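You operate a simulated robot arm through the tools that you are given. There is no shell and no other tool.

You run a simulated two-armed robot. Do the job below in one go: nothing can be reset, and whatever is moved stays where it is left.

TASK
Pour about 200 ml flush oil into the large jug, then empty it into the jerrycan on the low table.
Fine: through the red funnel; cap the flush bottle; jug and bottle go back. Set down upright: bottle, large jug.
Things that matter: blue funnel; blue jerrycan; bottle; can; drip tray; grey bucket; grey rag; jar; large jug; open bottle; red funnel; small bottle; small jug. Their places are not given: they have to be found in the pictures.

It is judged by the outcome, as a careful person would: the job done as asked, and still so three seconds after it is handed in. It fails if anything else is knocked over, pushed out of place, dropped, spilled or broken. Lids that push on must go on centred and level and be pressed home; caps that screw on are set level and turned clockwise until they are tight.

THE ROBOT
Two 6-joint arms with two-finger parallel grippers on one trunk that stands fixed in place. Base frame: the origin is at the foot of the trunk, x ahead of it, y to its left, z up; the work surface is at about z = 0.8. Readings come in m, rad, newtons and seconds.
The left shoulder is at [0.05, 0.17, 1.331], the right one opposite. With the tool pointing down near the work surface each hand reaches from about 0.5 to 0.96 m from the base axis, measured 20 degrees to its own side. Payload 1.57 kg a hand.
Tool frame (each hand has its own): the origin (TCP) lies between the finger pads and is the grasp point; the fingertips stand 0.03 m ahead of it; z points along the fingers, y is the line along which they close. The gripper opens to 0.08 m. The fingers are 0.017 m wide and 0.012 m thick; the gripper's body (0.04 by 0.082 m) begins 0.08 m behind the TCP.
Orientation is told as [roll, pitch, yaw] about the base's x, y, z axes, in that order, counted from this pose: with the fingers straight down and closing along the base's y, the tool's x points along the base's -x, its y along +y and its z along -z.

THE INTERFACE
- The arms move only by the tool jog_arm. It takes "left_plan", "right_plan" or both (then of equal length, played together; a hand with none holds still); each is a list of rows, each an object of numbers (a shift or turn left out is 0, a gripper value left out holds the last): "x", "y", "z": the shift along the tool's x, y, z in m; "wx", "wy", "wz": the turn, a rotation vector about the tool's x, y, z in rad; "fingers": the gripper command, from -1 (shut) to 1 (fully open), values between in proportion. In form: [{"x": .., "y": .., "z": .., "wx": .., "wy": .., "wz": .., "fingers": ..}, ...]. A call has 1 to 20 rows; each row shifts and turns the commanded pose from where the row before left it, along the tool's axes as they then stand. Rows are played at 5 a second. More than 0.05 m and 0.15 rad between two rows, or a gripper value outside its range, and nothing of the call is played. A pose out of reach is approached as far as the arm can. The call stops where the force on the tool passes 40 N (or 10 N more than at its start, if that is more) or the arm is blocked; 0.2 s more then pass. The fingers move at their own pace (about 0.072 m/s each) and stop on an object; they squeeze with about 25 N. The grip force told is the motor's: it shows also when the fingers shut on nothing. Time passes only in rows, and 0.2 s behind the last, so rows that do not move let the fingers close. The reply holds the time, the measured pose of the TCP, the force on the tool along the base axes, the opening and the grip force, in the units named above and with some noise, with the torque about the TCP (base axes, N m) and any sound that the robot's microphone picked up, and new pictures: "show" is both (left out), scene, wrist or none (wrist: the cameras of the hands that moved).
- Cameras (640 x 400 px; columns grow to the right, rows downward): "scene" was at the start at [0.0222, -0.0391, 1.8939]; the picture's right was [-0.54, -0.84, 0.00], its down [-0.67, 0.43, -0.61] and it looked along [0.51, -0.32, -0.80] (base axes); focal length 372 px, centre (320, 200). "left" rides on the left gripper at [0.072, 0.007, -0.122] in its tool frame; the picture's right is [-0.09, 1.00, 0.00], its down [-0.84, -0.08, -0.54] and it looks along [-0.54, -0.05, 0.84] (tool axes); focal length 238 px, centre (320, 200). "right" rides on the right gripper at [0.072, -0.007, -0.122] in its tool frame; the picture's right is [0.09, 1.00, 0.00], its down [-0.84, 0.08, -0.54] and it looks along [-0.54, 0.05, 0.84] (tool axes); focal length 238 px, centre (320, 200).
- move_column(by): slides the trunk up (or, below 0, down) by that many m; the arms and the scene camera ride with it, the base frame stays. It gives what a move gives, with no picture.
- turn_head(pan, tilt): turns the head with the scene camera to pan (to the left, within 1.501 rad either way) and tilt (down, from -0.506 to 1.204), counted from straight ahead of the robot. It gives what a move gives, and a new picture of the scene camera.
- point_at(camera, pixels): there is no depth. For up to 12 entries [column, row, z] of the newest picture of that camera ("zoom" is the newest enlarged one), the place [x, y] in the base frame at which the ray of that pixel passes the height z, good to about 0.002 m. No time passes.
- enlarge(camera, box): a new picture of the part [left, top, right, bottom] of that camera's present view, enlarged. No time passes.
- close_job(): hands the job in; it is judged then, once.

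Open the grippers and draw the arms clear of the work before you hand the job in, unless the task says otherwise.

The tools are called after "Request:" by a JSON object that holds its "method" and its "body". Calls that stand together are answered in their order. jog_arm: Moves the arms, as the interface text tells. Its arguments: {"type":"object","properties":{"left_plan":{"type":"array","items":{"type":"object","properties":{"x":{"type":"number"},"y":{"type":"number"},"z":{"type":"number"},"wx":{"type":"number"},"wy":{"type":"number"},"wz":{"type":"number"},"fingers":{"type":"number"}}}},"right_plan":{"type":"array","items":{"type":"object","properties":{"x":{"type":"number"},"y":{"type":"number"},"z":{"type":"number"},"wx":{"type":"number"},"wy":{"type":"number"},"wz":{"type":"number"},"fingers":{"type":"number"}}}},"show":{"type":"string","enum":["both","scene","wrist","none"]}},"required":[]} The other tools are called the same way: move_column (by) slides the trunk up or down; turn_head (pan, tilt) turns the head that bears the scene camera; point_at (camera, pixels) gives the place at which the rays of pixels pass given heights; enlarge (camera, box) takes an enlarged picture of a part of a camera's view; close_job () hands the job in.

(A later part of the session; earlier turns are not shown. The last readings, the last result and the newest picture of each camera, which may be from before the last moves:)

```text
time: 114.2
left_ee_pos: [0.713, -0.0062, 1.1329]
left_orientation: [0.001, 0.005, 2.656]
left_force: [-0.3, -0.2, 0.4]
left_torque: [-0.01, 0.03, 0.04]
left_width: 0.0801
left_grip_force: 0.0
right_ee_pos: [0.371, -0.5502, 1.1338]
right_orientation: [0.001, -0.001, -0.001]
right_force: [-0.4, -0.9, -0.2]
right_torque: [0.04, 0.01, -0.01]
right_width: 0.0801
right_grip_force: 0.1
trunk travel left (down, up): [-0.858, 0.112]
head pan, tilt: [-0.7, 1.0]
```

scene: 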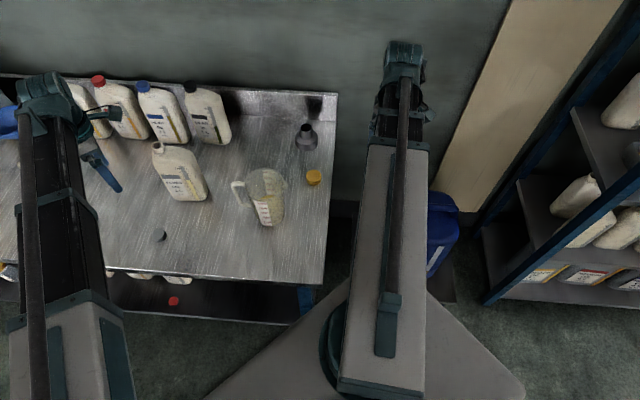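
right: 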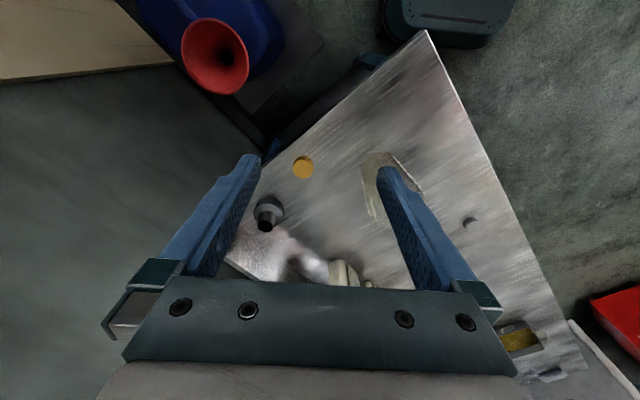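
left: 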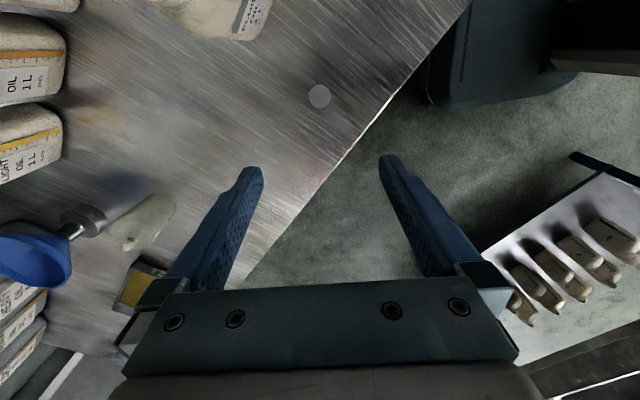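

Yaw 2.66 is reachable. I lower the column so the fingertips come around the cap (TCP ≈0.845 first).

Request:
{"method": "move_column", "body": {"by": -0.288}}

Request:
{"method": "enlarge", "body": {"camera": "left", "box": [160, 0, 480, 300]}}

Request:
{"method": "enlarge", "body": {"camera": "scene", "box": [60, 60, 240, 260]}}

```text
time: 117.1
left_ee_pos: [0.7124, -0.0058, 0.8449]
left_orientation: [-0.002, 0.002, 2.655]
left_force: [0.9, 0.9, 0.2]
left_torque: [-0.02, 0.02, 0.05]
left_width: 0.0801
left_grip_force: 0.0
right_ee_pos: [0.371, -0.5504, 0.8451]
right_orientation: [-0.001, 0.0, 0.0]
right_force: [-0.5, 0.0, -0.6]
right_torque: [-0.02, -0.01, -0.02]
right_width: 0.08
right_grip_force: 0.1
trunk travel left (down, up): [-0.57, 0.4]
head pan, tilt: [-0.7, 1.0]
```

```text
1.33 times, centred on (320, 150) of left
```

zoom: 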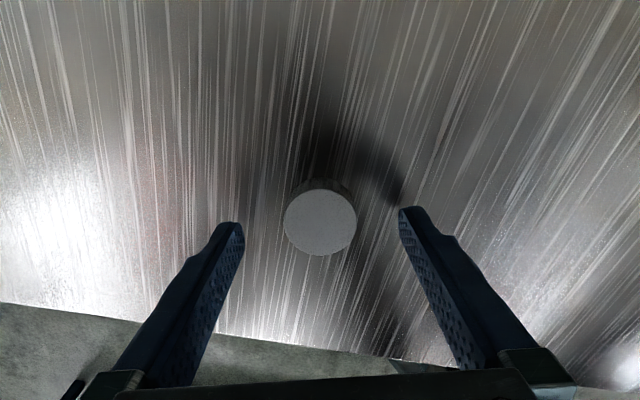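

```text
2.00 times, centred on (150, 160) of scene
```

zoom: 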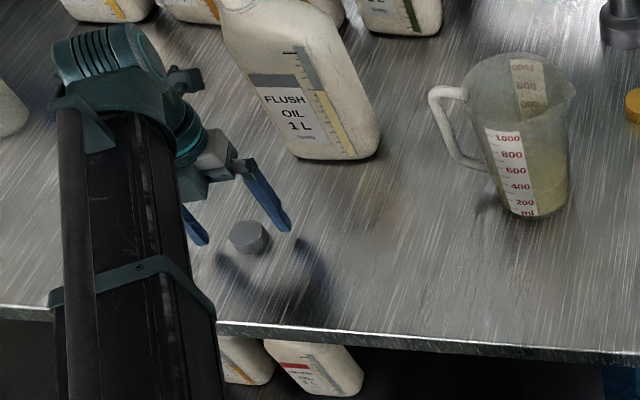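

The cap lies centred between the fingertips. I lower 11 mm more and close.

Request:
{"method": "move_column", "body": {"by": -0.011}}

Request:
{"method": "jog_arm", "body": {"left_plan": [{"fingers": 0}, {"fingers": -0.5}, {"fingers": -1}, {"fingers": -1}, {"fingers": -1}], "show": "wrist"}}

Request:
{"method": "enlarge", "body": {"camera": "scene", "box": [120, 80, 200, 200]}}

```text
time: 117.7
left_ee_pos: [0.7135, -0.0061, 0.8343]
left_orientation: [0.001, 0.003, 2.657]
left_force: [0.1, 0.2, 0.2]
left_torque: [0.02, -0.01, -0.03]
left_width: 0.0799
left_grip_force: 0.1
right_ee_pos: [0.371, -0.5494, 0.8341]
right_orientation: [0.001, 0.0, 0.0]
right_force: [-0.4, -0.6, 0.1]
right_torque: [-0.02, 0.0, -0.02]
right_width: 0.0801
right_grip_force: 0.0
trunk travel left (down, up): [-0.559, 0.411]
head pan, tilt: [-0.7, 1.0]
```

```text
time: 118.9
left_ee_pos: [0.7127, -0.0052, 0.8345]
left_orientation: [0.0, 0.003, 2.655]
left_force: [-0.8, 0.4, 0.6]
left_torque: [-0.03, 0.0, -0.02]
left_width: 0.035
left_grip_force: 25.0
right_ee_pos: [0.3706, -0.5501, 0.8336]
right_orientation: [0.0, 0.0, 0.002]
right_force: [-0.3, 0.5, 0.5]
right_torque: [-0.02, -0.01, -0.04]
right_width: 0.0802
right_grip_force: 0.1
trunk travel left (down, up): [-0.559, 0.411]
head pan, tilt: [-0.7, 1.0]
```

left: 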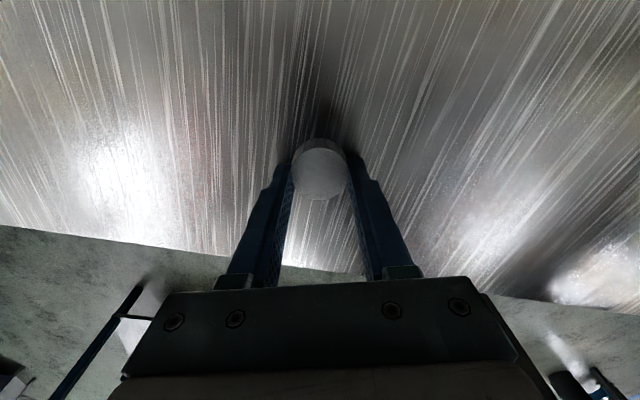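

```text
3.33 times, centred on (160, 140) of scene
```

zoom: 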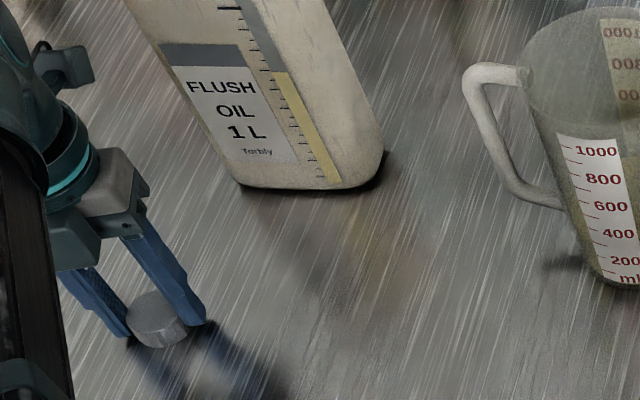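

Cap gripped (35 mm). While here, the bottle strip is fully visible; I zoom to confirm the remaining level.

Request:
{"method": "enlarge", "body": {"camera": "scene", "box": [155, 75, 205, 145]}}

Request:
{"method": "move_column", "body": {"by": 0.03}}

Request:
{"method": "enlarge", "body": {"camera": "left", "box": [240, 100, 400, 300]}}

```text
5.71 times, centred on (180, 110) of scene
```

zoom: 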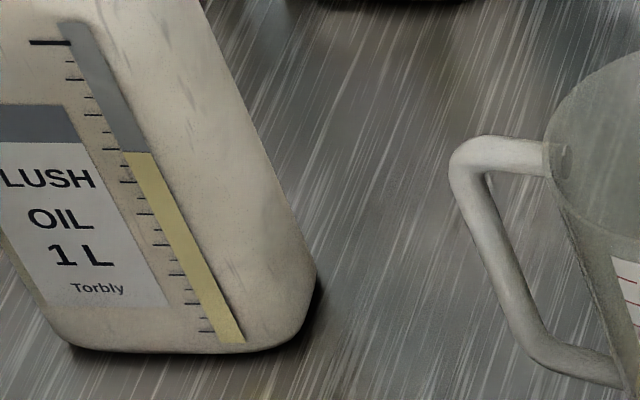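

```text
time: 119.6
left_ee_pos: [0.7127, -0.007, 0.8636]
left_orientation: [0.0, 0.003, 2.655]
left_force: [0.0, 1.3, 0.7]
left_torque: [0.02, -0.05, -0.02]
left_width: 0.035
left_grip_force: 25.1
right_ee_pos: [0.3704, -0.5508, 0.8641]
right_orientation: [0.0, -0.001, 0.001]
right_force: [1.1, 0.0, 0.2]
right_torque: [-0.02, 0.02, -0.01]
right_width: 0.0799
right_grip_force: 0.1
trunk travel left (down, up): [-0.589, 0.381]
head pan, tilt: [-0.7, 1.0]
```

```text
2.00 times, centred on (320, 200) of left
```

zoom: 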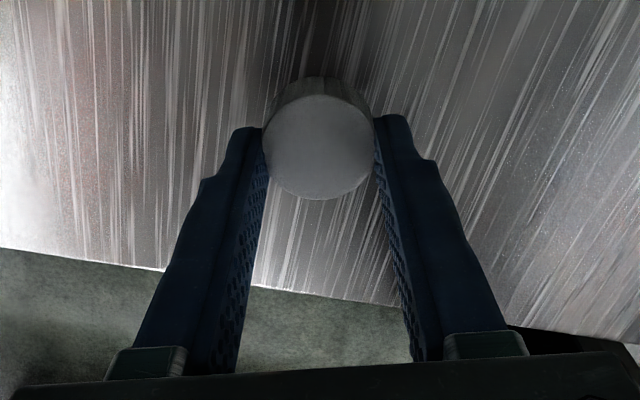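

Strip reads ≈692 ml (initially ≈890): about 200 ml poured. The cap is held level; I query its centre relative to the TCP.

Request:
{"method": "point_at", "body": {"camera": "zoom", "pixels": [[317, 148, 0.847], [317, 148, 0.851], [263, 148, 0.849], [372, 148, 0.849], [317, 97, 0.849], [317, 200, 0.849]]}}

Request:
{"method": "move_column", "body": {"by": 0.23}}

```text
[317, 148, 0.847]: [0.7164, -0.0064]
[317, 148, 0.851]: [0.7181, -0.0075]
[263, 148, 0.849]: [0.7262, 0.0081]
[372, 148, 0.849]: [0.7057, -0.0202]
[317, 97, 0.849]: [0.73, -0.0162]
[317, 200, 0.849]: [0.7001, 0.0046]
```

```text
time: 122.0
left_ee_pos: [0.7129, -0.0059, 1.0936]
left_orientation: [0.0, 0.003, 2.655]
left_force: [-0.5, 0.3, -0.8]
left_torque: [-0.02, 0.0, 0.01]
left_width: 0.0346
left_grip_force: 24.9
right_ee_pos: [0.3705, -0.5502, 1.0929]
right_orientation: [0.0, -0.001, 0.0]
right_force: [-0.7, -0.2, -0.7]
right_torque: [-0.02, 0.02, 0.02]
right_width: 0.0798
right_grip_force: 0.1
trunk travel left (down, up): [-0.819, 0.151]
head pan, tilt: [-0.7, 1.0]
```

I move the cap above the bottle mouth (cap bottom ~1.06) and inspect the alignment.

Request:
{"method": "jog_arm", "body": {"left_plan": [{"x": 0.0359, "y": 0.0179}, {"x": 0.0359, "y": 0.0179}, {"x": 0.0359, "y": 0.0179}, {"x": 0.0359, "y": 0.0179}, {}], "show": "both"}}

Request:
{"method": "enlarge", "body": {"camera": "left", "box": [200, 60, 440, 260]}}

Request:
{"method": "enlarge", "body": {"camera": "scene", "box": [100, 60, 220, 200]}}

```text
time: 123.2
left_ee_pos: [0.81, -0.1279, 1.0942]
left_orientation: [0.004, 0.003, 2.635]
left_force: [-1.1, 1.1, 0.3]
left_torque: [0.02, -0.01, 0.02]
left_width: 0.0347
left_grip_force: 24.9
left hand out of reach, approached as far as the arm can: row 4
right_ee_pos: [0.3692, -0.5508, 1.0935]
right_orientation: [0.001, -0.001, -0.001]
right_force: [0.5, 0.3, -0.4]
right_torque: [-0.02, -0.02, 0.01]
right_width: 0.0799
right_grip_force: 0.1
trunk travel left (down, up): [-0.819, 0.151]
head pan, tilt: [-0.7, 1.0]
```

scene: 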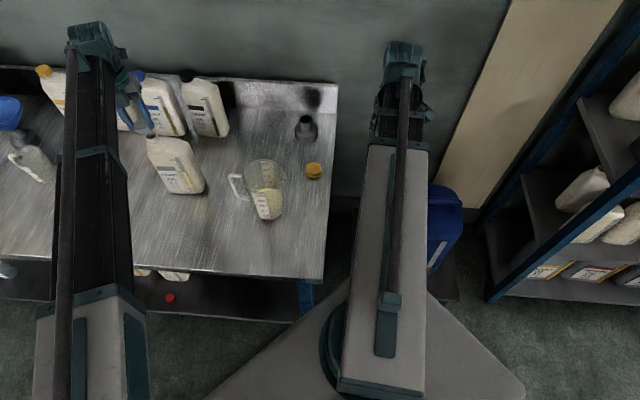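
left: 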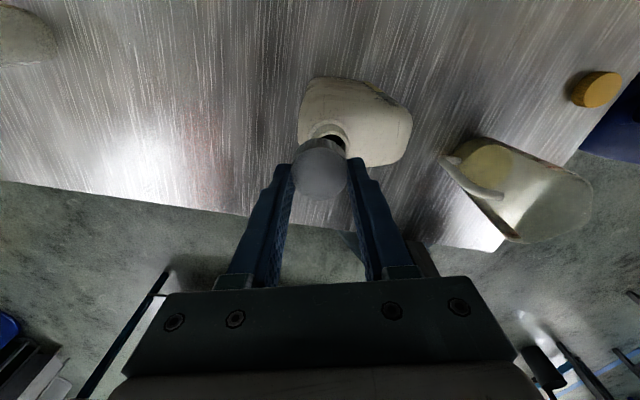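

```text
2.00 times, centred on (320, 160) of left
```

zoom: 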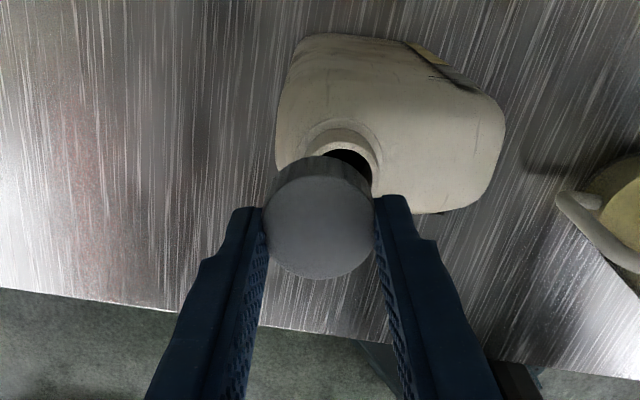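

```text
2.86 times, centred on (160, 130) of scene
```

zoom: 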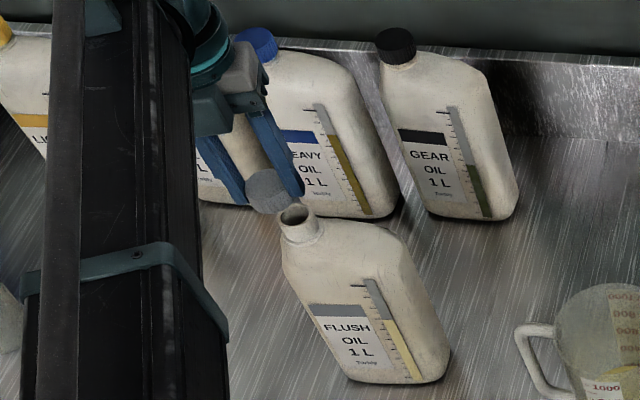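

The last step hit a wrist limit at yaw 2.64. I back the yaw off by 0.3 and then re-measure.

Request:
{"method": "jog_arm", "body": {"left_plan": [{"wz": 0.1}, {"wz": 0.1}, {"wz": 0.1}, {}], "show": "none"}}

```text
time: 124.2
left_ee_pos: [0.8104, -0.1253, 1.0943]
left_orientation: [0.0, 0.004, 2.352]
left_force: [-0.5, 0.3, -0.2]
left_torque: [0.0, 0.03, -0.01]
left_width: 0.0346
left_grip_force: 25.1
right_ee_pos: [0.371, -0.5506, 1.093]
right_orientation: [0.0, -0.001, 0.001]
right_force: [-0.2, 0.4, -0.6]
right_torque: [0.02, 0.02, 0.0]
right_width: 0.0802
right_grip_force: 0.1
trunk travel left (down, up): [-0.819, 0.151]
head pan, tilt: [-0.7, 1.0]
```

Request:
{"method": "jog_arm", "body": {"left_plan": [{"x": 0.0063, "y": 0.0103}, {}, {}], "show": "wrist"}}

Request:
{"method": "enlarge", "body": {"camera": "left", "box": [240, 80, 400, 220]}}

Request:
{"method": "enlarge", "body": {"camera": "scene", "box": [135, 100, 185, 160]}}

```text
time: 125.0
left_ee_pos: [0.8089, -0.138, 1.0945]
left_orientation: [0.001, 0.002, 2.354]
left_force: [0.1, 0.2, -1.1]
left_torque: [0.02, 0.0, -0.02]
left_width: 0.0344
left_grip_force: 24.8
right_ee_pos: [0.3703, -0.551, 1.0943]
right_orientation: [-0.001, 0.0, -0.001]
right_force: [0.2, -1.3, 0.3]
right_torque: [0.03, -0.01, -0.03]
right_width: 0.0799
right_grip_force: 0.0
trunk travel left (down, up): [-0.819, 0.151]
head pan, tilt: [-0.7, 1.0]
```

left: 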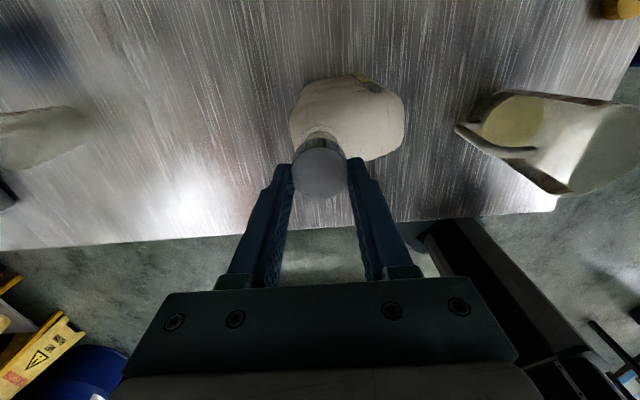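

```text
2.86 times, centred on (320, 150) of left
```

zoom: 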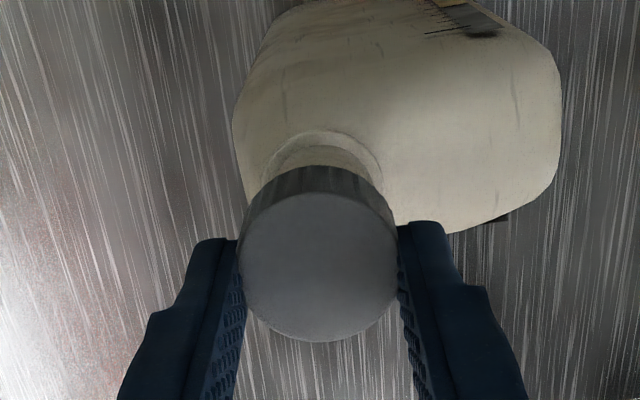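

```text
6.67 times, centred on (160, 130) of scene
```

zoom: 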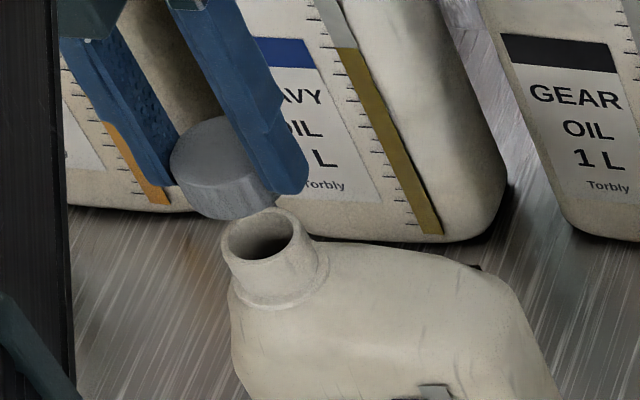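

I compare cap-centre and mouth-centre rays from the scene zoom.

Request:
{"method": "point_at", "body": {"camera": "zoom", "pixels": [[214, 148, 1.08], [214, 148, 1.078], [265, 236, 1.03], [265, 236, 1.032], [221, 245, 1.03], [310, 228, 1.03], [265, 208, 1.03], [265, 263, 1.03]]}}

Request:
{"method": "enlarge", "body": {"camera": "scene", "box": [142, 108, 172, 146]}}

```text
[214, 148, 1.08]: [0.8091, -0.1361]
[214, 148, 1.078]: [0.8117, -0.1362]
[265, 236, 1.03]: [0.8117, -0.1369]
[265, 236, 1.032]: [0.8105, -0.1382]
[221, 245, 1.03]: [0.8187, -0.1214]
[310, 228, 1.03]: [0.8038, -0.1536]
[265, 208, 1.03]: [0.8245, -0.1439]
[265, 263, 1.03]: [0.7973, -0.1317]
```

```text
10.53 times, centred on (157, 127) of scene
```

zoom: 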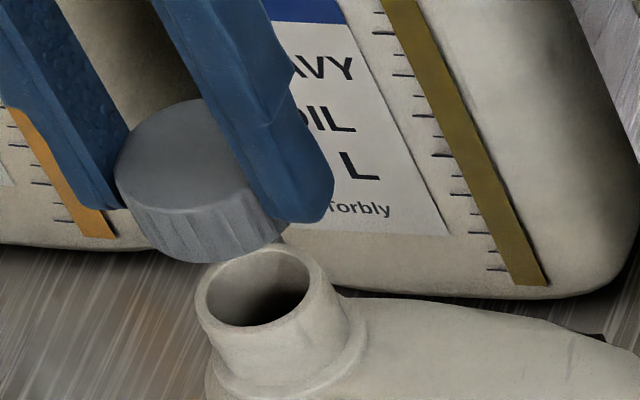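

Cap and mouth agree within ~2 mm from the scene side. I check with the left camera too.

Request:
{"method": "enlarge", "body": {"camera": "left", "box": [270, 110, 370, 210]}}

Request:
{"method": "point_at", "body": {"camera": "zoom", "pixels": [[320, 260, 1.08], [205, 260, 1.08], [435, 260, 1.08], [215, 110, 1.0], [410, 110, 1.0]]}}

```text
4.00 times, centred on (320, 160) of left
```

zoom: 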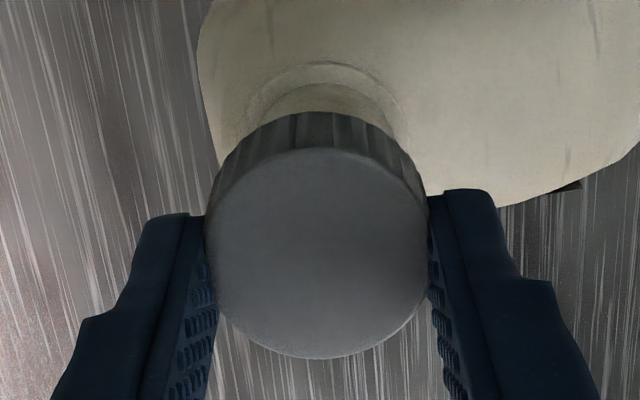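

```text
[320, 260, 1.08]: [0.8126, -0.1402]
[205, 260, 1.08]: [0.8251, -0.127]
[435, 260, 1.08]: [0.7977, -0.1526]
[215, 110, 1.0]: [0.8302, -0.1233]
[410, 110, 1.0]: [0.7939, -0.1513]
```

Alignment is within ~1.5 mm. I lower 25 mm to just above the mouth and inspect.

Request:
{"method": "move_column", "body": {"by": -0.025}}

Request:
{"method": "enlarge", "body": {"camera": "scene", "box": [142, 98, 172, 136]}}

Request:
{"method": "enlarge", "body": {"camera": "left", "box": [270, 110, 370, 210]}}

```text
time: 125.8
left_ee_pos: [0.8084, -0.1369, 1.0688]
left_orientation: [0.0, 0.003, 2.355]
left_force: [-1.2, 0.9, 3.4]
left_torque: [0.04, 0.09, -0.01]
left_width: 0.0347
left_grip_force: 25.3
right_ee_pos: [0.3703, -0.5499, 1.0697]
right_orientation: [0.0, 0.001, 0.0]
right_force: [-0.3, -0.1, -0.3]
right_torque: [0.03, -0.01, -0.01]
right_width: 0.08
right_grip_force: 0.1
trunk travel left (down, up): [-0.794, 0.176]
head pan, tilt: [-0.7, 1.0]
```

```text
10.53 times, centred on (157, 117) of scene
```

zoom: 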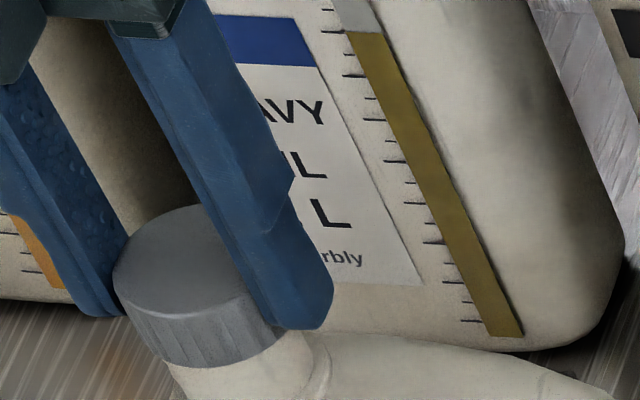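

```text
4.00 times, centred on (320, 160) of left
```

zoom: 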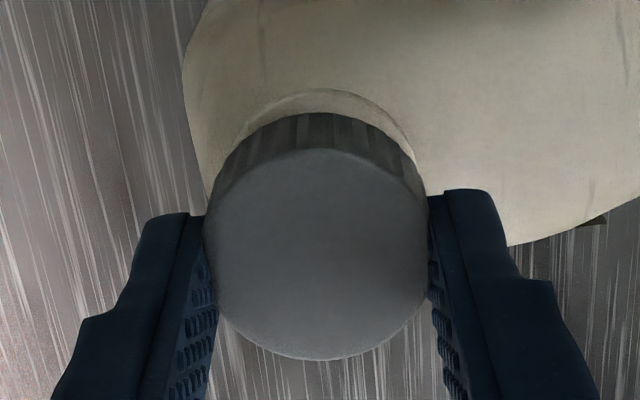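

The cap touches the neck rim (3.4 N); in both pictures the neck is a couple of mm toward +tool-y of the cap. I lift 6 mm and shift by 2 mm that way, then compare.

Request:
{"method": "move_column", "body": {"by": 0.006}}

Request:
{"method": "jog_arm", "body": {"left_plan": [{"y": 0.002}, {}], "show": "none"}}

Request:
{"method": "enlarge", "body": {"camera": "scene", "box": [140, 104, 180, 144]}}

Request:
{"method": "enlarge", "body": {"camera": "left", "box": [270, 110, 370, 210]}}

```text
time: 126.3
left_ee_pos: [0.8085, -0.1391, 1.0753]
left_orientation: [-0.001, 0.003, 2.353]
left_force: [-0.6, 0.5, -0.1]
left_torque: [-0.03, 0.01, 0.01]
left_width: 0.0345
left_grip_force: 25.2
right_ee_pos: [0.3694, -0.5499, 1.0746]
right_orientation: [0.0, 0.0, 0.0]
right_force: [-0.7, -0.3, 0.2]
right_torque: [0.0, 0.02, -0.01]
right_width: 0.0799
right_grip_force: 0.1
trunk travel left (down, up): [-0.8, 0.17]
head pan, tilt: [-0.7, 1.0]
```

```text
time: 126.9
left_ee_pos: [0.8082, -0.1383, 1.0751]
left_orientation: [-0.001, 0.002, 2.355]
left_force: [-0.3, 0.7, -0.5]
left_torque: [0.03, -0.01, -0.03]
left_width: 0.0346
left_grip_force: 25.0
right_ee_pos: [0.3705, -0.5495, 1.0738]
right_orientation: [0.0, -0.001, -0.001]
right_force: [-0.5, 0.1, 0.3]
right_torque: [0.02, -0.01, -0.01]
right_width: 0.0801
right_grip_force: 0.2
trunk travel left (down, up): [-0.8, 0.17]
head pan, tilt: [-0.7, 1.0]
```

```text
10.00 times, centred on (160, 124) of scene
```

zoom: 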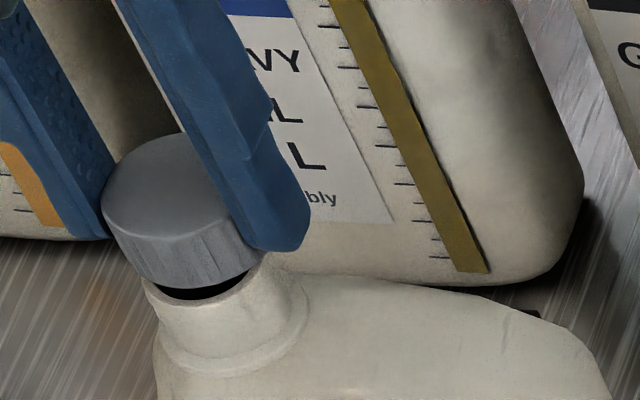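

```text
4.00 times, centred on (320, 160) of left
```

zoom: 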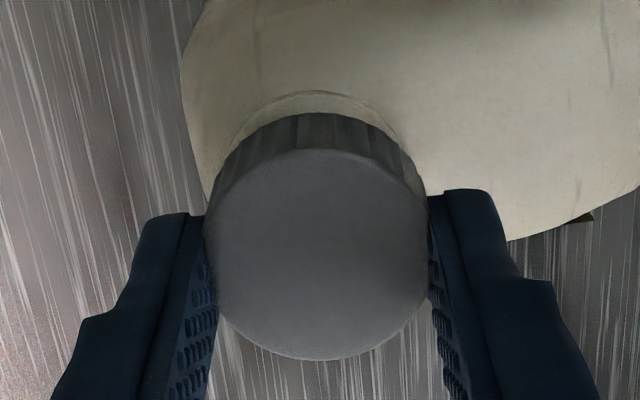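

The two views disagree slightly; I'll take careful rays at a higher zoom of the scene.

Request:
{"method": "enlarge", "body": {"camera": "scene", "box": [147, 114, 171, 138]}}

```text
16.00 times, centred on (159, 126) of scene
```

zoom: 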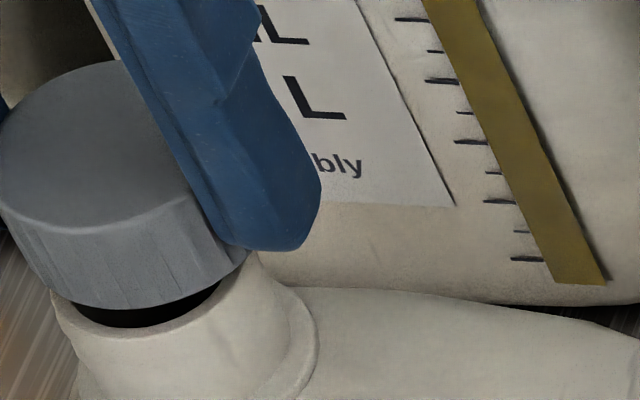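

Measured properly, cap and rim are within ~2 mm. I lower onto the rim with a light push.

Request:
{"method": "jog_arm", "body": {"left_plan": [{"y": 0.001}, {}], "show": "none"}}

Request:
{"method": "move_column", "body": {"by": -0.006}}

Request:
{"method": "move_column", "body": {"by": -0.002}}

Request:
{"method": "enlarge", "body": {"camera": "scene", "box": [142, 100, 174, 132]}}

```text
time: 127.5
left_ee_pos: [0.8069, -0.1397, 1.0746]
left_orientation: [0.0, 0.003, 2.354]
left_force: [0.4, 0.0, 0.1]
left_torque: [-0.02, -0.01, 0.0]
left_width: 0.0344
left_grip_force: 24.8
right_ee_pos: [0.371, -0.5493, 1.0757]
right_orientation: [0.0, 0.001, -0.001]
right_force: [0.2, 0.1, 0.0]
right_torque: [0.0, -0.01, -0.01]
right_width: 0.0799
right_grip_force: 0.0
trunk travel left (down, up): [-0.8, 0.17]
head pan, tilt: [-0.7, 1.0]
```

```text
time: 128.1
left_ee_pos: [0.8068, -0.1406, 1.069]
left_orientation: [0.002, 0.001, 2.352]
left_force: [-1.1, 0.3, 1.7]
left_torque: [0.04, 0.02, 0.01]
left_width: 0.0347
left_grip_force: 25.6
right_ee_pos: [0.3699, -0.5501, 1.0693]
right_orientation: [0.0, 0.0, -0.001]
right_force: [-0.1, 0.5, -0.2]
right_torque: [0.01, 0.0, 0.0]
right_width: 0.0802
right_grip_force: 0.0
trunk travel left (down, up): [-0.794, 0.176]
head pan, tilt: [-0.7, 1.0]
```

```text
time: 128.6
left_ee_pos: [0.8067, -0.1392, 1.0684]
left_orientation: [-0.001, 0.005, 2.354]
left_force: [1.8, 0.5, 21.8]
left_torque: [0.24, 0.04, 0.0]
left_width: 0.0349
left_grip_force: 24.8
right_ee_pos: [0.3695, -0.5504, 1.0681]
right_orientation: [0.0, -0.001, 0.0]
right_force: [-0.3, -0.8, -0.2]
right_torque: [0.02, 0.02, 0.0]
right_width: 0.0802
right_grip_force: 0.0
trunk travel left (down, up): [-0.792, 0.178]
head pan, tilt: [-0.7, 1.0]
```

```text
12.50 times, centred on (158, 116) of scene
```

zoom: 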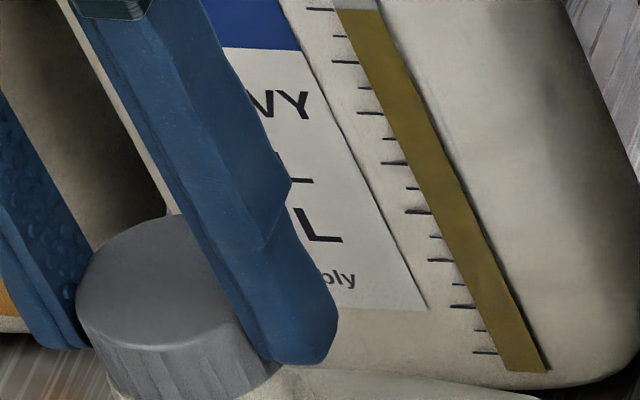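

Firm contact with torque about +x (contact centred ~11 mm toward +y), so the neck lies toward +y of the cap. I lift 4 mm, shift back ~3 mm, and touch again.

Request:
{"method": "move_column", "body": {"by": 0.005}}

Request:
{"method": "jog_arm", "body": {"left_plan": [{"x": -0.0011, "y": -0.0034}, {}], "show": "none"}}

Request:
{"method": "move_column", "body": {"by": -0.003}}

Request:
{"method": "move_column", "body": {"by": -0.0015}}

```text
time: 129.1
left_ee_pos: [0.8061, -0.1406, 1.0704]
left_orientation: [0.0, 0.004, 2.353]
left_force: [-0.1, -0.6, 0.7]
left_torque: [0.01, 0.02, 0.01]
left_width: 0.0347
left_grip_force: 25.3
right_ee_pos: [0.3714, -0.55, 1.0715]
right_orientation: [-0.001, 0.001, 0.0]
right_force: [1.4, 0.7, 0.0]
right_torque: [-0.01, 0.03, -0.01]
right_width: 0.08
right_grip_force: 0.1
trunk travel left (down, up): [-0.797, 0.173]
head pan, tilt: [-0.7, 1.0]
```

```text
time: 129.7
left_ee_pos: [0.8087, -0.1368, 1.0704]
left_orientation: [0.001, 0.004, 2.353]
left_force: [0.4, -0.6, 0.0]
left_torque: [0.04, 0.04, 0.02]
left_width: 0.0346
left_grip_force: 25.4
right_ee_pos: [0.3712, -0.5494, 1.0717]
right_orientation: [0.0, 0.001, 0.0]
right_force: [-0.8, 0.3, -0.6]
right_torque: [0.0, -0.01, 0.01]
right_width: 0.08
right_grip_force: 0.0
trunk travel left (down, up): [-0.797, 0.173]
head pan, tilt: [-0.7, 1.0]
```

```text
time: 130.2
left_ee_pos: [0.8089, -0.1354, 1.0688]
left_orientation: [0.0, 0.004, 2.354]
left_force: [0.5, 0.5, 1.9]
left_torque: [0.0, 0.05, 0.0]
left_width: 0.0347
left_grip_force: 25.0
right_ee_pos: [0.3714, -0.5508, 1.0681]
right_orientation: [0.002, 0.001, 0.001]
right_force: [-0.5, 1.8, 0.8]
right_torque: [-0.01, -0.02, 0.01]
right_width: 0.08
right_grip_force: 0.0
trunk travel left (down, up): [-0.794, 0.176]
head pan, tilt: [-0.7, 1.0]
```

```text
time: 130.8
left_ee_pos: [0.8092, -0.137, 1.068]
left_orientation: [-0.003, 0.004, 2.354]
left_force: [1.2, 0.5, 15.7]
left_torque: [0.09, 0.14, -0.01]
left_width: 0.0346
left_grip_force: 24.8
right_ee_pos: [0.3703, -0.5499, 1.0676]
right_orientation: [-0.001, -0.002, 0.001]
right_force: [0.2, 0.4, -0.4]
right_torque: [0.01, 0.04, -0.02]
right_width: 0.0802
right_grip_force: 0.0
trunk travel left (down, up): [-0.792, 0.178]
head pan, tilt: [-0.7, 1.0]
```

Contact torque now smaller; centroid is toward (-x,+y). I make another small correction of ~1.8 mm.

Request:
{"method": "move_column", "body": {"by": 0.004}}

Request:
{"method": "jog_arm", "body": {"left_plan": [{"x": -0.0018, "y": 0.0004}, {}], "show": "none"}}

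Request:
{"method": "move_column", "body": {"by": -0.003}}

Request:
{"method": "move_column", "body": {"by": -0.0015}}

```text
time: 131.3
left_ee_pos: [0.809, -0.1378, 1.0715]
left_orientation: [0.0, 0.003, 2.354]
left_force: [-0.4, -0.2, -0.5]
left_torque: [0.02, -0.01, 0.02]
left_width: 0.0345
left_grip_force: 25.3
right_ee_pos: [0.3712, -0.55, 1.0706]
right_orientation: [0.0, 0.0, 0.001]
right_force: [0.3, 0.2, -0.2]
right_torque: [0.0, -0.02, -0.02]
right_width: 0.0799
right_grip_force: 0.1
trunk travel left (down, up): [-0.796, 0.174]
head pan, tilt: [-0.7, 1.0]
```

```text
time: 131.9
left_ee_pos: [0.808, -0.1365, 1.0709]
left_orientation: [-0.001, 0.005, 2.356]
left_force: [0.2, -0.2, 0.6]
left_torque: [-0.01, 0.0, -0.01]
left_width: 0.0349
left_grip_force: 25.2
right_ee_pos: [0.3713, -0.5515, 1.0708]
right_orientation: [-0.001, 0.001, -0.001]
right_force: [-0.2, 1.0, 0.2]
right_torque: [-0.04, 0.0, 0.02]
right_width: 0.0804
right_grip_force: 0.0
trunk travel left (down, up): [-0.796, 0.174]
head pan, tilt: [-0.7, 1.0]
```

```text
time: 132.4
left_ee_pos: [0.8085, -0.1368, 1.0695]
left_orientation: [0.001, 0.003, 2.355]
left_force: [0.5, 0.5, 3.1]
left_torque: [-0.03, 0.02, -0.01]
left_width: 0.0345
left_grip_force: 25.2
right_ee_pos: [0.3701, -0.5505, 1.0681]
right_orientation: [0.0, -0.002, 0.0]
right_force: [0.7, -0.2, -0.2]
right_torque: [-0.02, 0.01, -0.02]
right_width: 0.0799
right_grip_force: 0.1
trunk travel left (down, up): [-0.793, 0.177]
head pan, tilt: [-0.7, 1.0]
```

```text
time: 132.9
left_ee_pos: [0.8067, -0.1363, 1.0681]
left_orientation: [-0.001, 0.006, 2.355]
left_force: [2.0, 0.6, 17.9]
left_torque: [0.08, 0.15, 0.0]
left_width: 0.0348
left_grip_force: 25.4
right_ee_pos: [0.3691, -0.5494, 1.0672]
right_orientation: [0.001, -0.002, 0.0]
right_force: [-0.4, -0.2, 0.3]
right_torque: [0.01, 0.04, 0.01]
right_width: 0.0801
right_grip_force: 0.1
trunk travel left (down, up): [-0.792, 0.178]
head pan, tilt: [-0.7, 1.0]
```

Contact is firm with a small residual torque. I now try turning clockwise (+wz) 0.6 rad under this light push and watch torque and height.

Request:
{"method": "jog_arm", "body": {"left_plan": [{"wz": 0.15}, {"wz": 0.15}, {"wz": 0.15}, {"wz": 0.15}, {}], "show": "wrist"}}

Request:
{"method": "enlarge", "body": {"camera": "scene", "box": [137, 95, 187, 145]}}

```text
time: 134.1
left_ee_pos: [0.8083, -0.1363, 1.0657]
left_orientation: [-0.002, 0.002, 1.752]
left_force: [-0.8, 0.3, -0.3]
left_torque: [0.01, -0.03, -0.01]
left_width: 0.0346
left_grip_force: 25.1
right_ee_pos: [0.3712, -0.5502, 1.0674]
right_orientation: [0.0, 0.001, -0.001]
right_force: [0.1, 0.0, -0.2]
right_torque: [-0.04, 0.03, -0.01]
right_width: 0.08
right_grip_force: 0.0
trunk travel left (down, up): [-0.792, 0.178]
head pan, tilt: [-0.7, 1.0]
```

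left: 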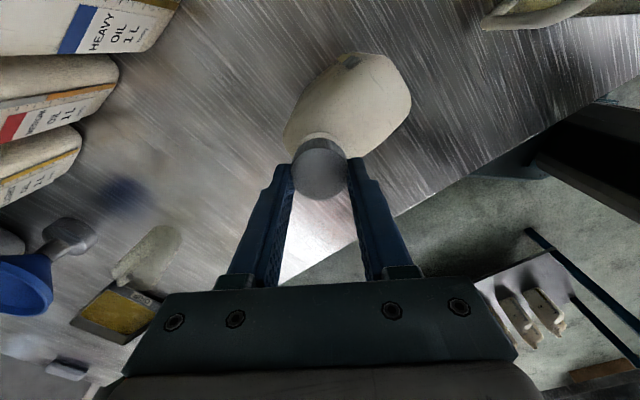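

```text
8.00 times, centred on (162, 120) of scene
```

zoom: 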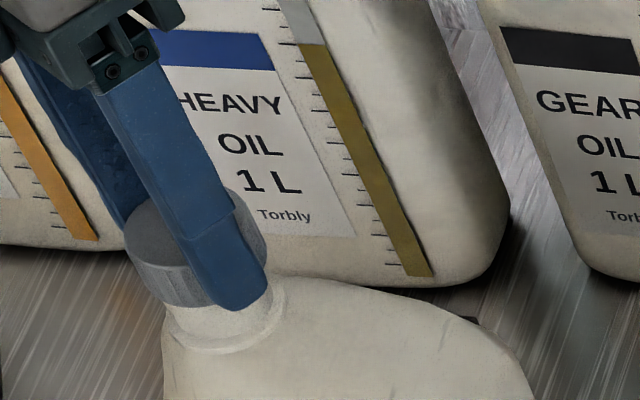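

The force vanished as the cap dropped into the thread (z now 1.0657). I lower 1 mm to keep light contact and continue turning.

Request:
{"method": "move_column", "body": {"by": -0.0015}}

Request:
{"method": "jog_arm", "body": {"left_plan": [{"wz": 0.15}, {"wz": 0.15}, {"wz": 0.15}, {"wz": 0.15}, {}], "show": "none"}}

```text
time: 134.6
left_ee_pos: [0.8089, -0.1356, 1.0653]
left_orientation: [-0.003, 0.002, 1.756]
left_force: [0.4, 1.4, 0.4]
left_torque: [0.02, 0.03, 0.06]
left_width: 0.0345
left_grip_force: 24.8
right_ee_pos: [0.371, -0.55, 1.0659]
right_orientation: [0.0, 0.001, 0.001]
right_force: [0.3, 0.1, 1.4]
right_torque: [0.0, -0.01, 0.0]
right_width: 0.0802
right_grip_force: 0.1
trunk travel left (down, up): [-0.79, 0.18]
head pan, tilt: [-0.7, 1.0]
```

```text
time: 135.8
left_ee_pos: [0.8083, -0.1364, 1.0656]
left_orientation: [-0.004, -0.002, 1.153]
left_force: [1.7, -0.2, 1.1]
left_torque: [0.03, -0.03, -0.01]
left_width: 0.0345
left_grip_force: 24.8
right_ee_pos: [0.3712, -0.5499, 1.0652]
right_orientation: [0.001, 0.001, -0.001]
right_force: [0.5, 0.2, -0.1]
right_torque: [-0.01, 0.02, 0.01]
right_width: 0.0799
right_grip_force: 0.1
trunk travel left (down, up): [-0.79, 0.18]
head pan, tilt: [-0.7, 1.0]
```

Request:
{"method": "move_column", "body": {"by": -0.002}}

Request:
{"method": "jog_arm", "body": {"left_plan": [{"wz": 0.15}, {"wz": 0.15}, {"wz": 0.15}, {"wz": 0.15}, {}], "show": "wrist"}}

Request:
{"method": "enlarge", "body": {"camera": "scene", "box": [137, 95, 187, 145]}}

```text
time: 136.3
left_ee_pos: [0.8084, -0.1366, 1.0624]
left_orientation: [-0.003, 0.0, 1.156]
left_force: [1.5, 1.3, -0.7]
left_torque: [0.0, 0.0, 0.03]
left_width: 0.0347
left_grip_force: 24.8
right_ee_pos: [0.3715, -0.5507, 1.0629]
right_orientation: [-0.001, 0.001, 0.001]
right_force: [-0.3, 0.5, 0.6]
right_torque: [0.0, 0.03, 0.01]
right_width: 0.08
right_grip_force: 0.1
trunk travel left (down, up): [-0.788, 0.182]
head pan, tilt: [-0.7, 1.0]
```

```text
time: 137.5
left_ee_pos: [0.8076, -0.1359, 1.0634]
left_orientation: [-0.005, -0.003, 0.553]
left_force: [0.8, 0.0, 0.0]
left_torque: [0.01, 0.0, -0.01]
left_width: 0.0346
left_grip_force: 24.9
right_ee_pos: [0.3705, -0.5503, 1.0635]
right_orientation: [0.0, -0.001, 0.002]
right_force: [0.1, -0.2, -1.2]
right_torque: [0.01, 0.02, 0.01]
right_width: 0.0801
right_grip_force: 0.0
trunk travel left (down, up): [-0.788, 0.182]
head pan, tilt: [-0.7, 1.0]
```

left: 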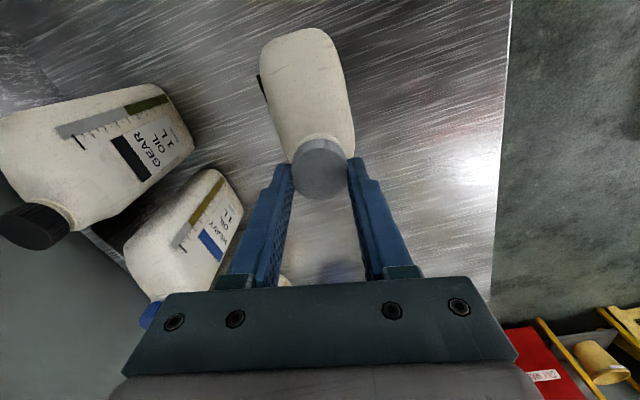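

```text
8.00 times, centred on (162, 120) of scene
```

zoom: 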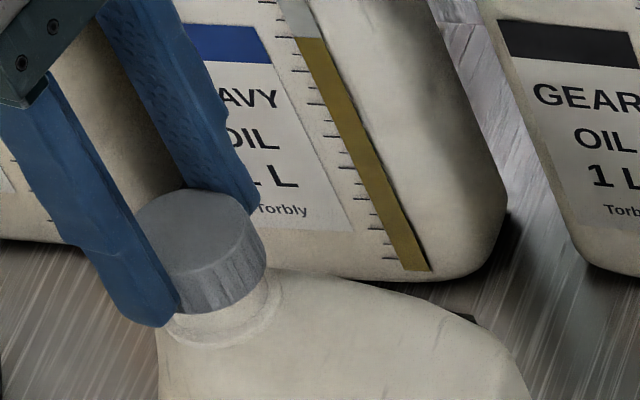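

No resistance yet; the cap's skirt is sliding over the neck. I lower in 2 mm steps to find the thread's start.

Request:
{"method": "move_column", "body": {"by": -0.002}}

Request:
{"method": "move_column", "body": {"by": -0.002}}

```text
time: 138.1
left_ee_pos: [0.8083, -0.1361, 1.0602]
left_orientation: [-0.004, -0.003, 0.555]
left_force: [1.1, 0.0, -0.5]
left_torque: [-0.01, -0.03, 0.03]
left_width: 0.0348
left_grip_force: 25.3
right_ee_pos: [0.3723, -0.5506, 1.0606]
right_orientation: [0.001, 0.002, 0.001]
right_force: [0.0, 0.0, 0.7]
right_torque: [0.04, 0.0, 0.0]
right_width: 0.0802
right_grip_force: 0.1
trunk travel left (down, up): [-0.786, 0.184]
head pan, tilt: [-0.7, 1.0]
```

```text
time: 138.6
left_ee_pos: [0.8065, -0.1358, 1.0594]
left_orientation: [-0.002, -0.001, 0.557]
left_force: [0.8, 0.7, -1.4]
left_torque: [-0.01, 0.0, 0.01]
left_width: 0.0347
left_grip_force: 24.6
right_ee_pos: [0.3701, -0.5501, 1.0585]
right_orientation: [0.0, 0.0, -0.001]
right_force: [0.2, -0.6, -0.2]
right_torque: [0.03, 0.01, 0.01]
right_width: 0.0802
right_grip_force: 0.0
trunk travel left (down, up): [-0.784, 0.186]
head pan, tilt: [-0.7, 1.0]
```

Request:
{"method": "move_column", "body": {"by": -0.002}}

Request:
{"method": "move_column", "body": {"by": -0.002}}

Request:
{"method": "enlarge", "body": {"camera": "scene", "box": [137, 95, 187, 145]}}

```text
time: 139.1
left_ee_pos: [0.8075, -0.1357, 1.0567]
left_orientation: [-0.004, -0.002, 0.554]
left_force: [0.0, 1.3, 1.0]
left_torque: [-0.26, 0.28, -0.05]
left_width: 0.0346
left_grip_force: 24.9
right_ee_pos: [0.3706, -0.5495, 1.0579]
right_orientation: [0.0, -0.001, 0.002]
right_force: [0.3, -0.9, 0.3]
right_torque: [-0.03, -0.02, 0.02]
right_width: 0.0801
right_grip_force: 0.0
trunk travel left (down, up): [-0.782, 0.188]
head pan, tilt: [-0.7, 1.0]
```

```text
time: 139.6
left_ee_pos: [0.8069, -0.1349, 1.0554]
left_orientation: [-0.004, -0.003, 0.555]
left_force: [4.3, 1.7, 20.1]
left_torque: [-0.23, 0.2, -0.02]
left_width: 0.0344
left_grip_force: 24.2
right_ee_pos: [0.3704, -0.55, 1.0555]
right_orientation: [0.0, -0.001, 0.0]
right_force: [-0.2, -0.9, 0.0]
right_torque: [-0.02, 0.03, 0.02]
right_width: 0.0801
right_grip_force: 0.1
trunk travel left (down, up): [-0.78, 0.19]
head pan, tilt: [-0.7, 1.0]
```

```text
8.00 times, centred on (162, 120) of scene
```

zoom: 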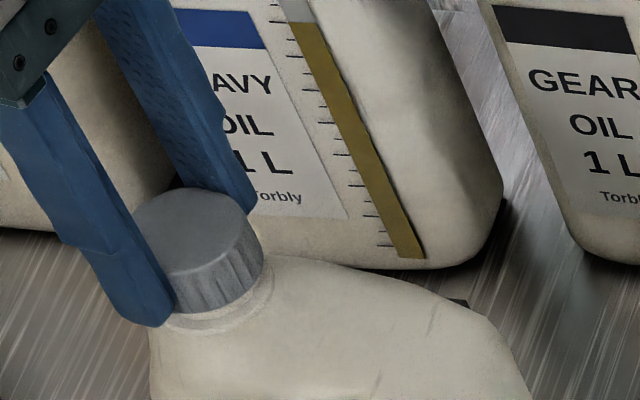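

Resistance again at TCP 1.056 (20 N). I turn clockwise under this push and watch the torque about z.

Request:
{"method": "jog_arm", "body": {"left_plan": [{"wz": 0.15}, {"wz": 0.15}, {"wz": 0.15}, {}], "show": "none"}}

Request:
{"method": "enlarge", "body": {"camera": "scene", "box": [137, 95, 187, 145]}}

```text
time: 140.6
left_ee_pos: [0.8072, -0.1353, 1.0565]
left_orientation: [-0.003, -0.003, 0.101]
left_force: [5.1, 2.3, 16.1]
left_torque: [0.02, -0.05, 0.01]
left_width: 0.0347
left_grip_force: 25.3
right_ee_pos: [0.3705, -0.5499, 1.0563]
right_orientation: [-0.002, -0.001, 0.0]
right_force: [0.0, 0.0, -0.5]
right_torque: [0.02, 0.0, 0.02]
right_width: 0.0802
right_grip_force: 0.0
trunk travel left (down, up): [-0.78, 0.19]
head pan, tilt: [-0.7, 1.0]
```

```text
8.00 times, centred on (162, 120) of scene
```

zoom: 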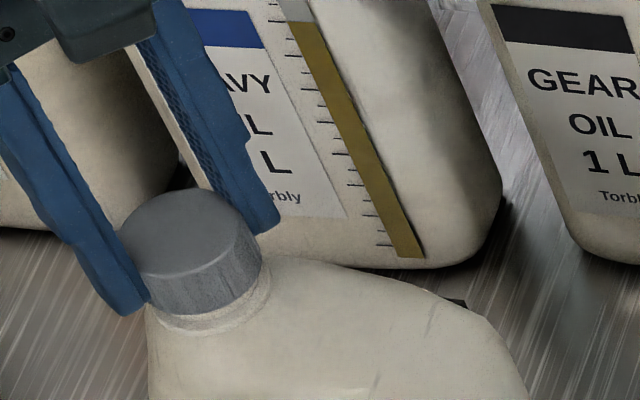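

No jamming torque; I keep turning clockwise.

Request:
{"method": "jog_arm", "body": {"left_plan": [{"wz": 0.15}, {"wz": 0.15}, {"wz": 0.15}, {"wz": 0.15}, {"wz": 0.15}, {"wz": 0.15}, {"wz": 0.15}, {"wz": 0.15}, {}], "show": "none"}}

Request:
{"method": "enlarge", "body": {"camera": "scene", "box": [137, 95, 187, 145]}}

```text
time: 142.6
left_ee_pos: [0.8074, -0.1364, 1.0564]
left_orientation: [0.0, -0.005, -1.097]
left_force: [-1.7, -2.7, 1.2]
left_torque: [-0.02, 0.2, -0.04]
left_width: 0.0347
left_grip_force: 25.2
right_ee_pos: [0.3701, -0.5514, 1.0551]
right_orientation: [0.001, 0.0, -0.002]
right_force: [-1.0, -0.2, -0.2]
right_torque: [-0.01, 0.0, 0.01]
right_width: 0.08
right_grip_force: 0.0
trunk travel left (down, up): [-0.78, 0.19]
head pan, tilt: [-0.7, 1.0]
```

```text
8.00 times, centred on (162, 120) of scene
```

zoom: 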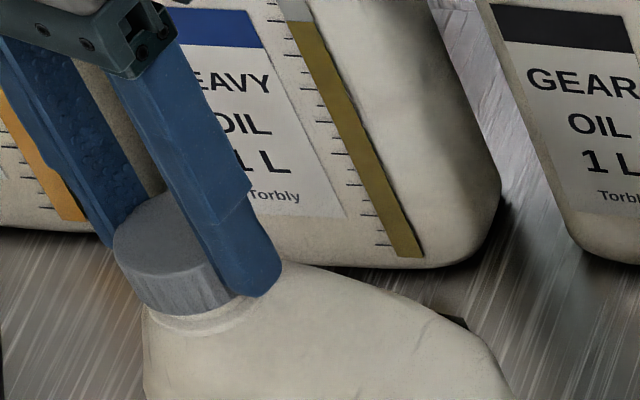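

The cap has descended a bit more (force fell to ~1 N). I press 1 mm and turn on to about yaw -2.2.

Request:
{"method": "move_column", "body": {"by": -0.0015}}

Request:
{"method": "jog_arm", "body": {"left_plan": [{"wz": 0.15}, {"wz": 0.15}, {"wz": 0.15}, {"wz": 0.15}, {"wz": 0.15}, {"wz": 0.15}, {"wz": 0.15}, {}], "show": "wrist"}}

Request:
{"method": "enlarge", "body": {"camera": "scene", "box": [137, 95, 237, 175]}}

```text
time: 143.1
left_ee_pos: [0.8078, -0.1352, 1.0543]
left_orientation: [0.003, -0.003, -1.095]
left_force: [-1.3, -1.8, 12.9]
left_torque: [-0.04, 0.08, -0.02]
left_width: 0.0346
left_grip_force: 24.6
right_ee_pos: [0.3699, -0.55, 1.054]
right_orientation: [0.0, -0.001, 0.0]
right_force: [-1.0, 0.3, 0.0]
right_torque: [0.02, 0.0, 0.05]
right_width: 0.0801
right_grip_force: 0.2
trunk travel left (down, up): [-0.779, 0.191]
head pan, tilt: [-0.7, 1.0]
```

```text
time: 144.9
left_ee_pos: [0.8078, -0.1373, 1.0548]
left_orientation: [0.002, 0.001, -2.146]
left_force: [-2.3, -1.5, 3.9]
left_torque: [-0.12, 0.18, -0.01]
left_width: 0.0346
left_grip_force: 25.3
right_ee_pos: [0.3713, -0.5499, 1.054]
right_orientation: [0.001, 0.0, 0.0]
right_force: [0.1, 0.2, 0.7]
right_torque: [-0.01, -0.02, 0.04]
right_width: 0.08
right_grip_force: 0.1
trunk travel left (down, up): [-0.779, 0.191]
head pan, tilt: [-0.7, 1.0]
```

left: 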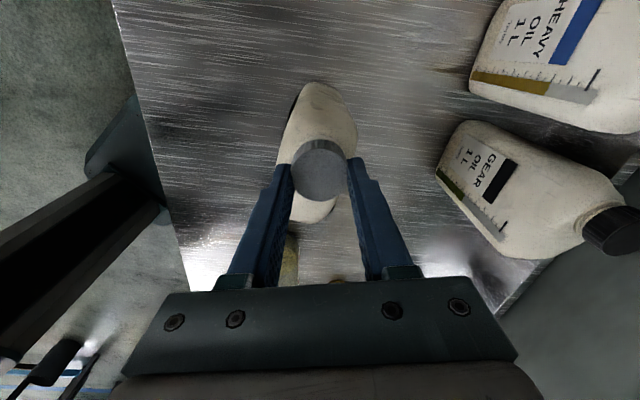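

```text
5.00 times, centred on (187, 135) of scene
```

zoom: 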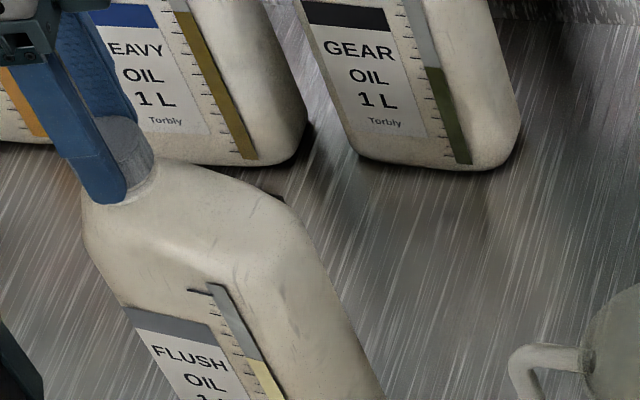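

Part of the turn is carrying the bottle round (label now ~8° turned). I release and look at how the cap sits.

Request:
{"method": "jog_arm", "body": {"left_plan": [{"fingers": 0}, {"fingers": 1}, {"fingers": 1}, {"fingers": 1}], "show": "wrist"}}

Request:
{"method": "enlarge", "body": {"camera": "left", "box": [240, 60, 400, 260]}}

Request:
{"method": "enlarge", "body": {"camera": "scene", "box": [137, 95, 187, 145]}}

```text
time: 145.9
left_ee_pos: [0.8083, -0.1374, 1.0542]
left_orientation: [0.004, 0.001, -2.144]
left_force: [0.0, 0.0, -0.2]
left_torque: [-0.03, 0.06, 0.0]
left_width: 0.08
left_grip_force: 0.1
right_ee_pos: [0.3701, -0.5497, 1.0534]
right_orientation: [-0.001, 0.0, 0.001]
right_force: [-0.3, 0.9, 0.7]
right_torque: [0.01, 0.03, 0.01]
right_width: 0.08
right_grip_force: 0.2
trunk travel left (down, up): [-0.779, 0.191]
head pan, tilt: [-0.7, 1.0]
```

left: 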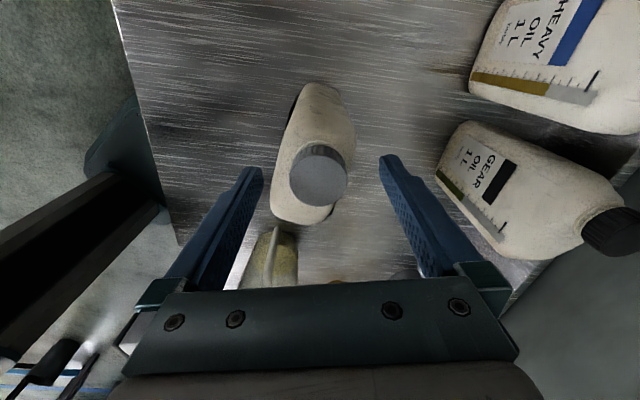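

```text
2.00 times, centred on (320, 160) of left
```

zoom: 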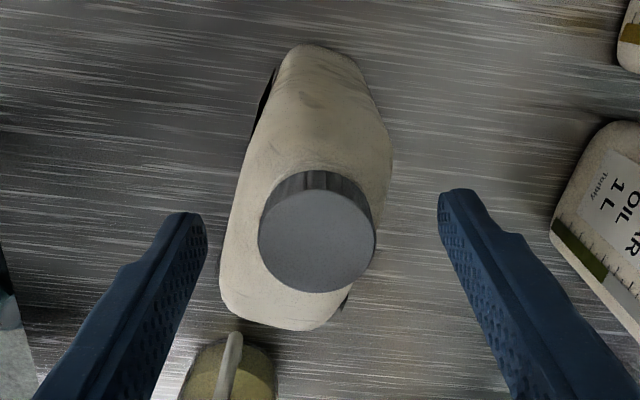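

```text
8.00 times, centred on (162, 120) of scene
```

zoom: 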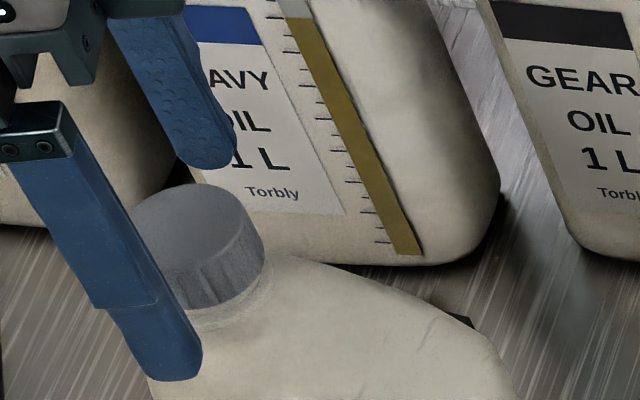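

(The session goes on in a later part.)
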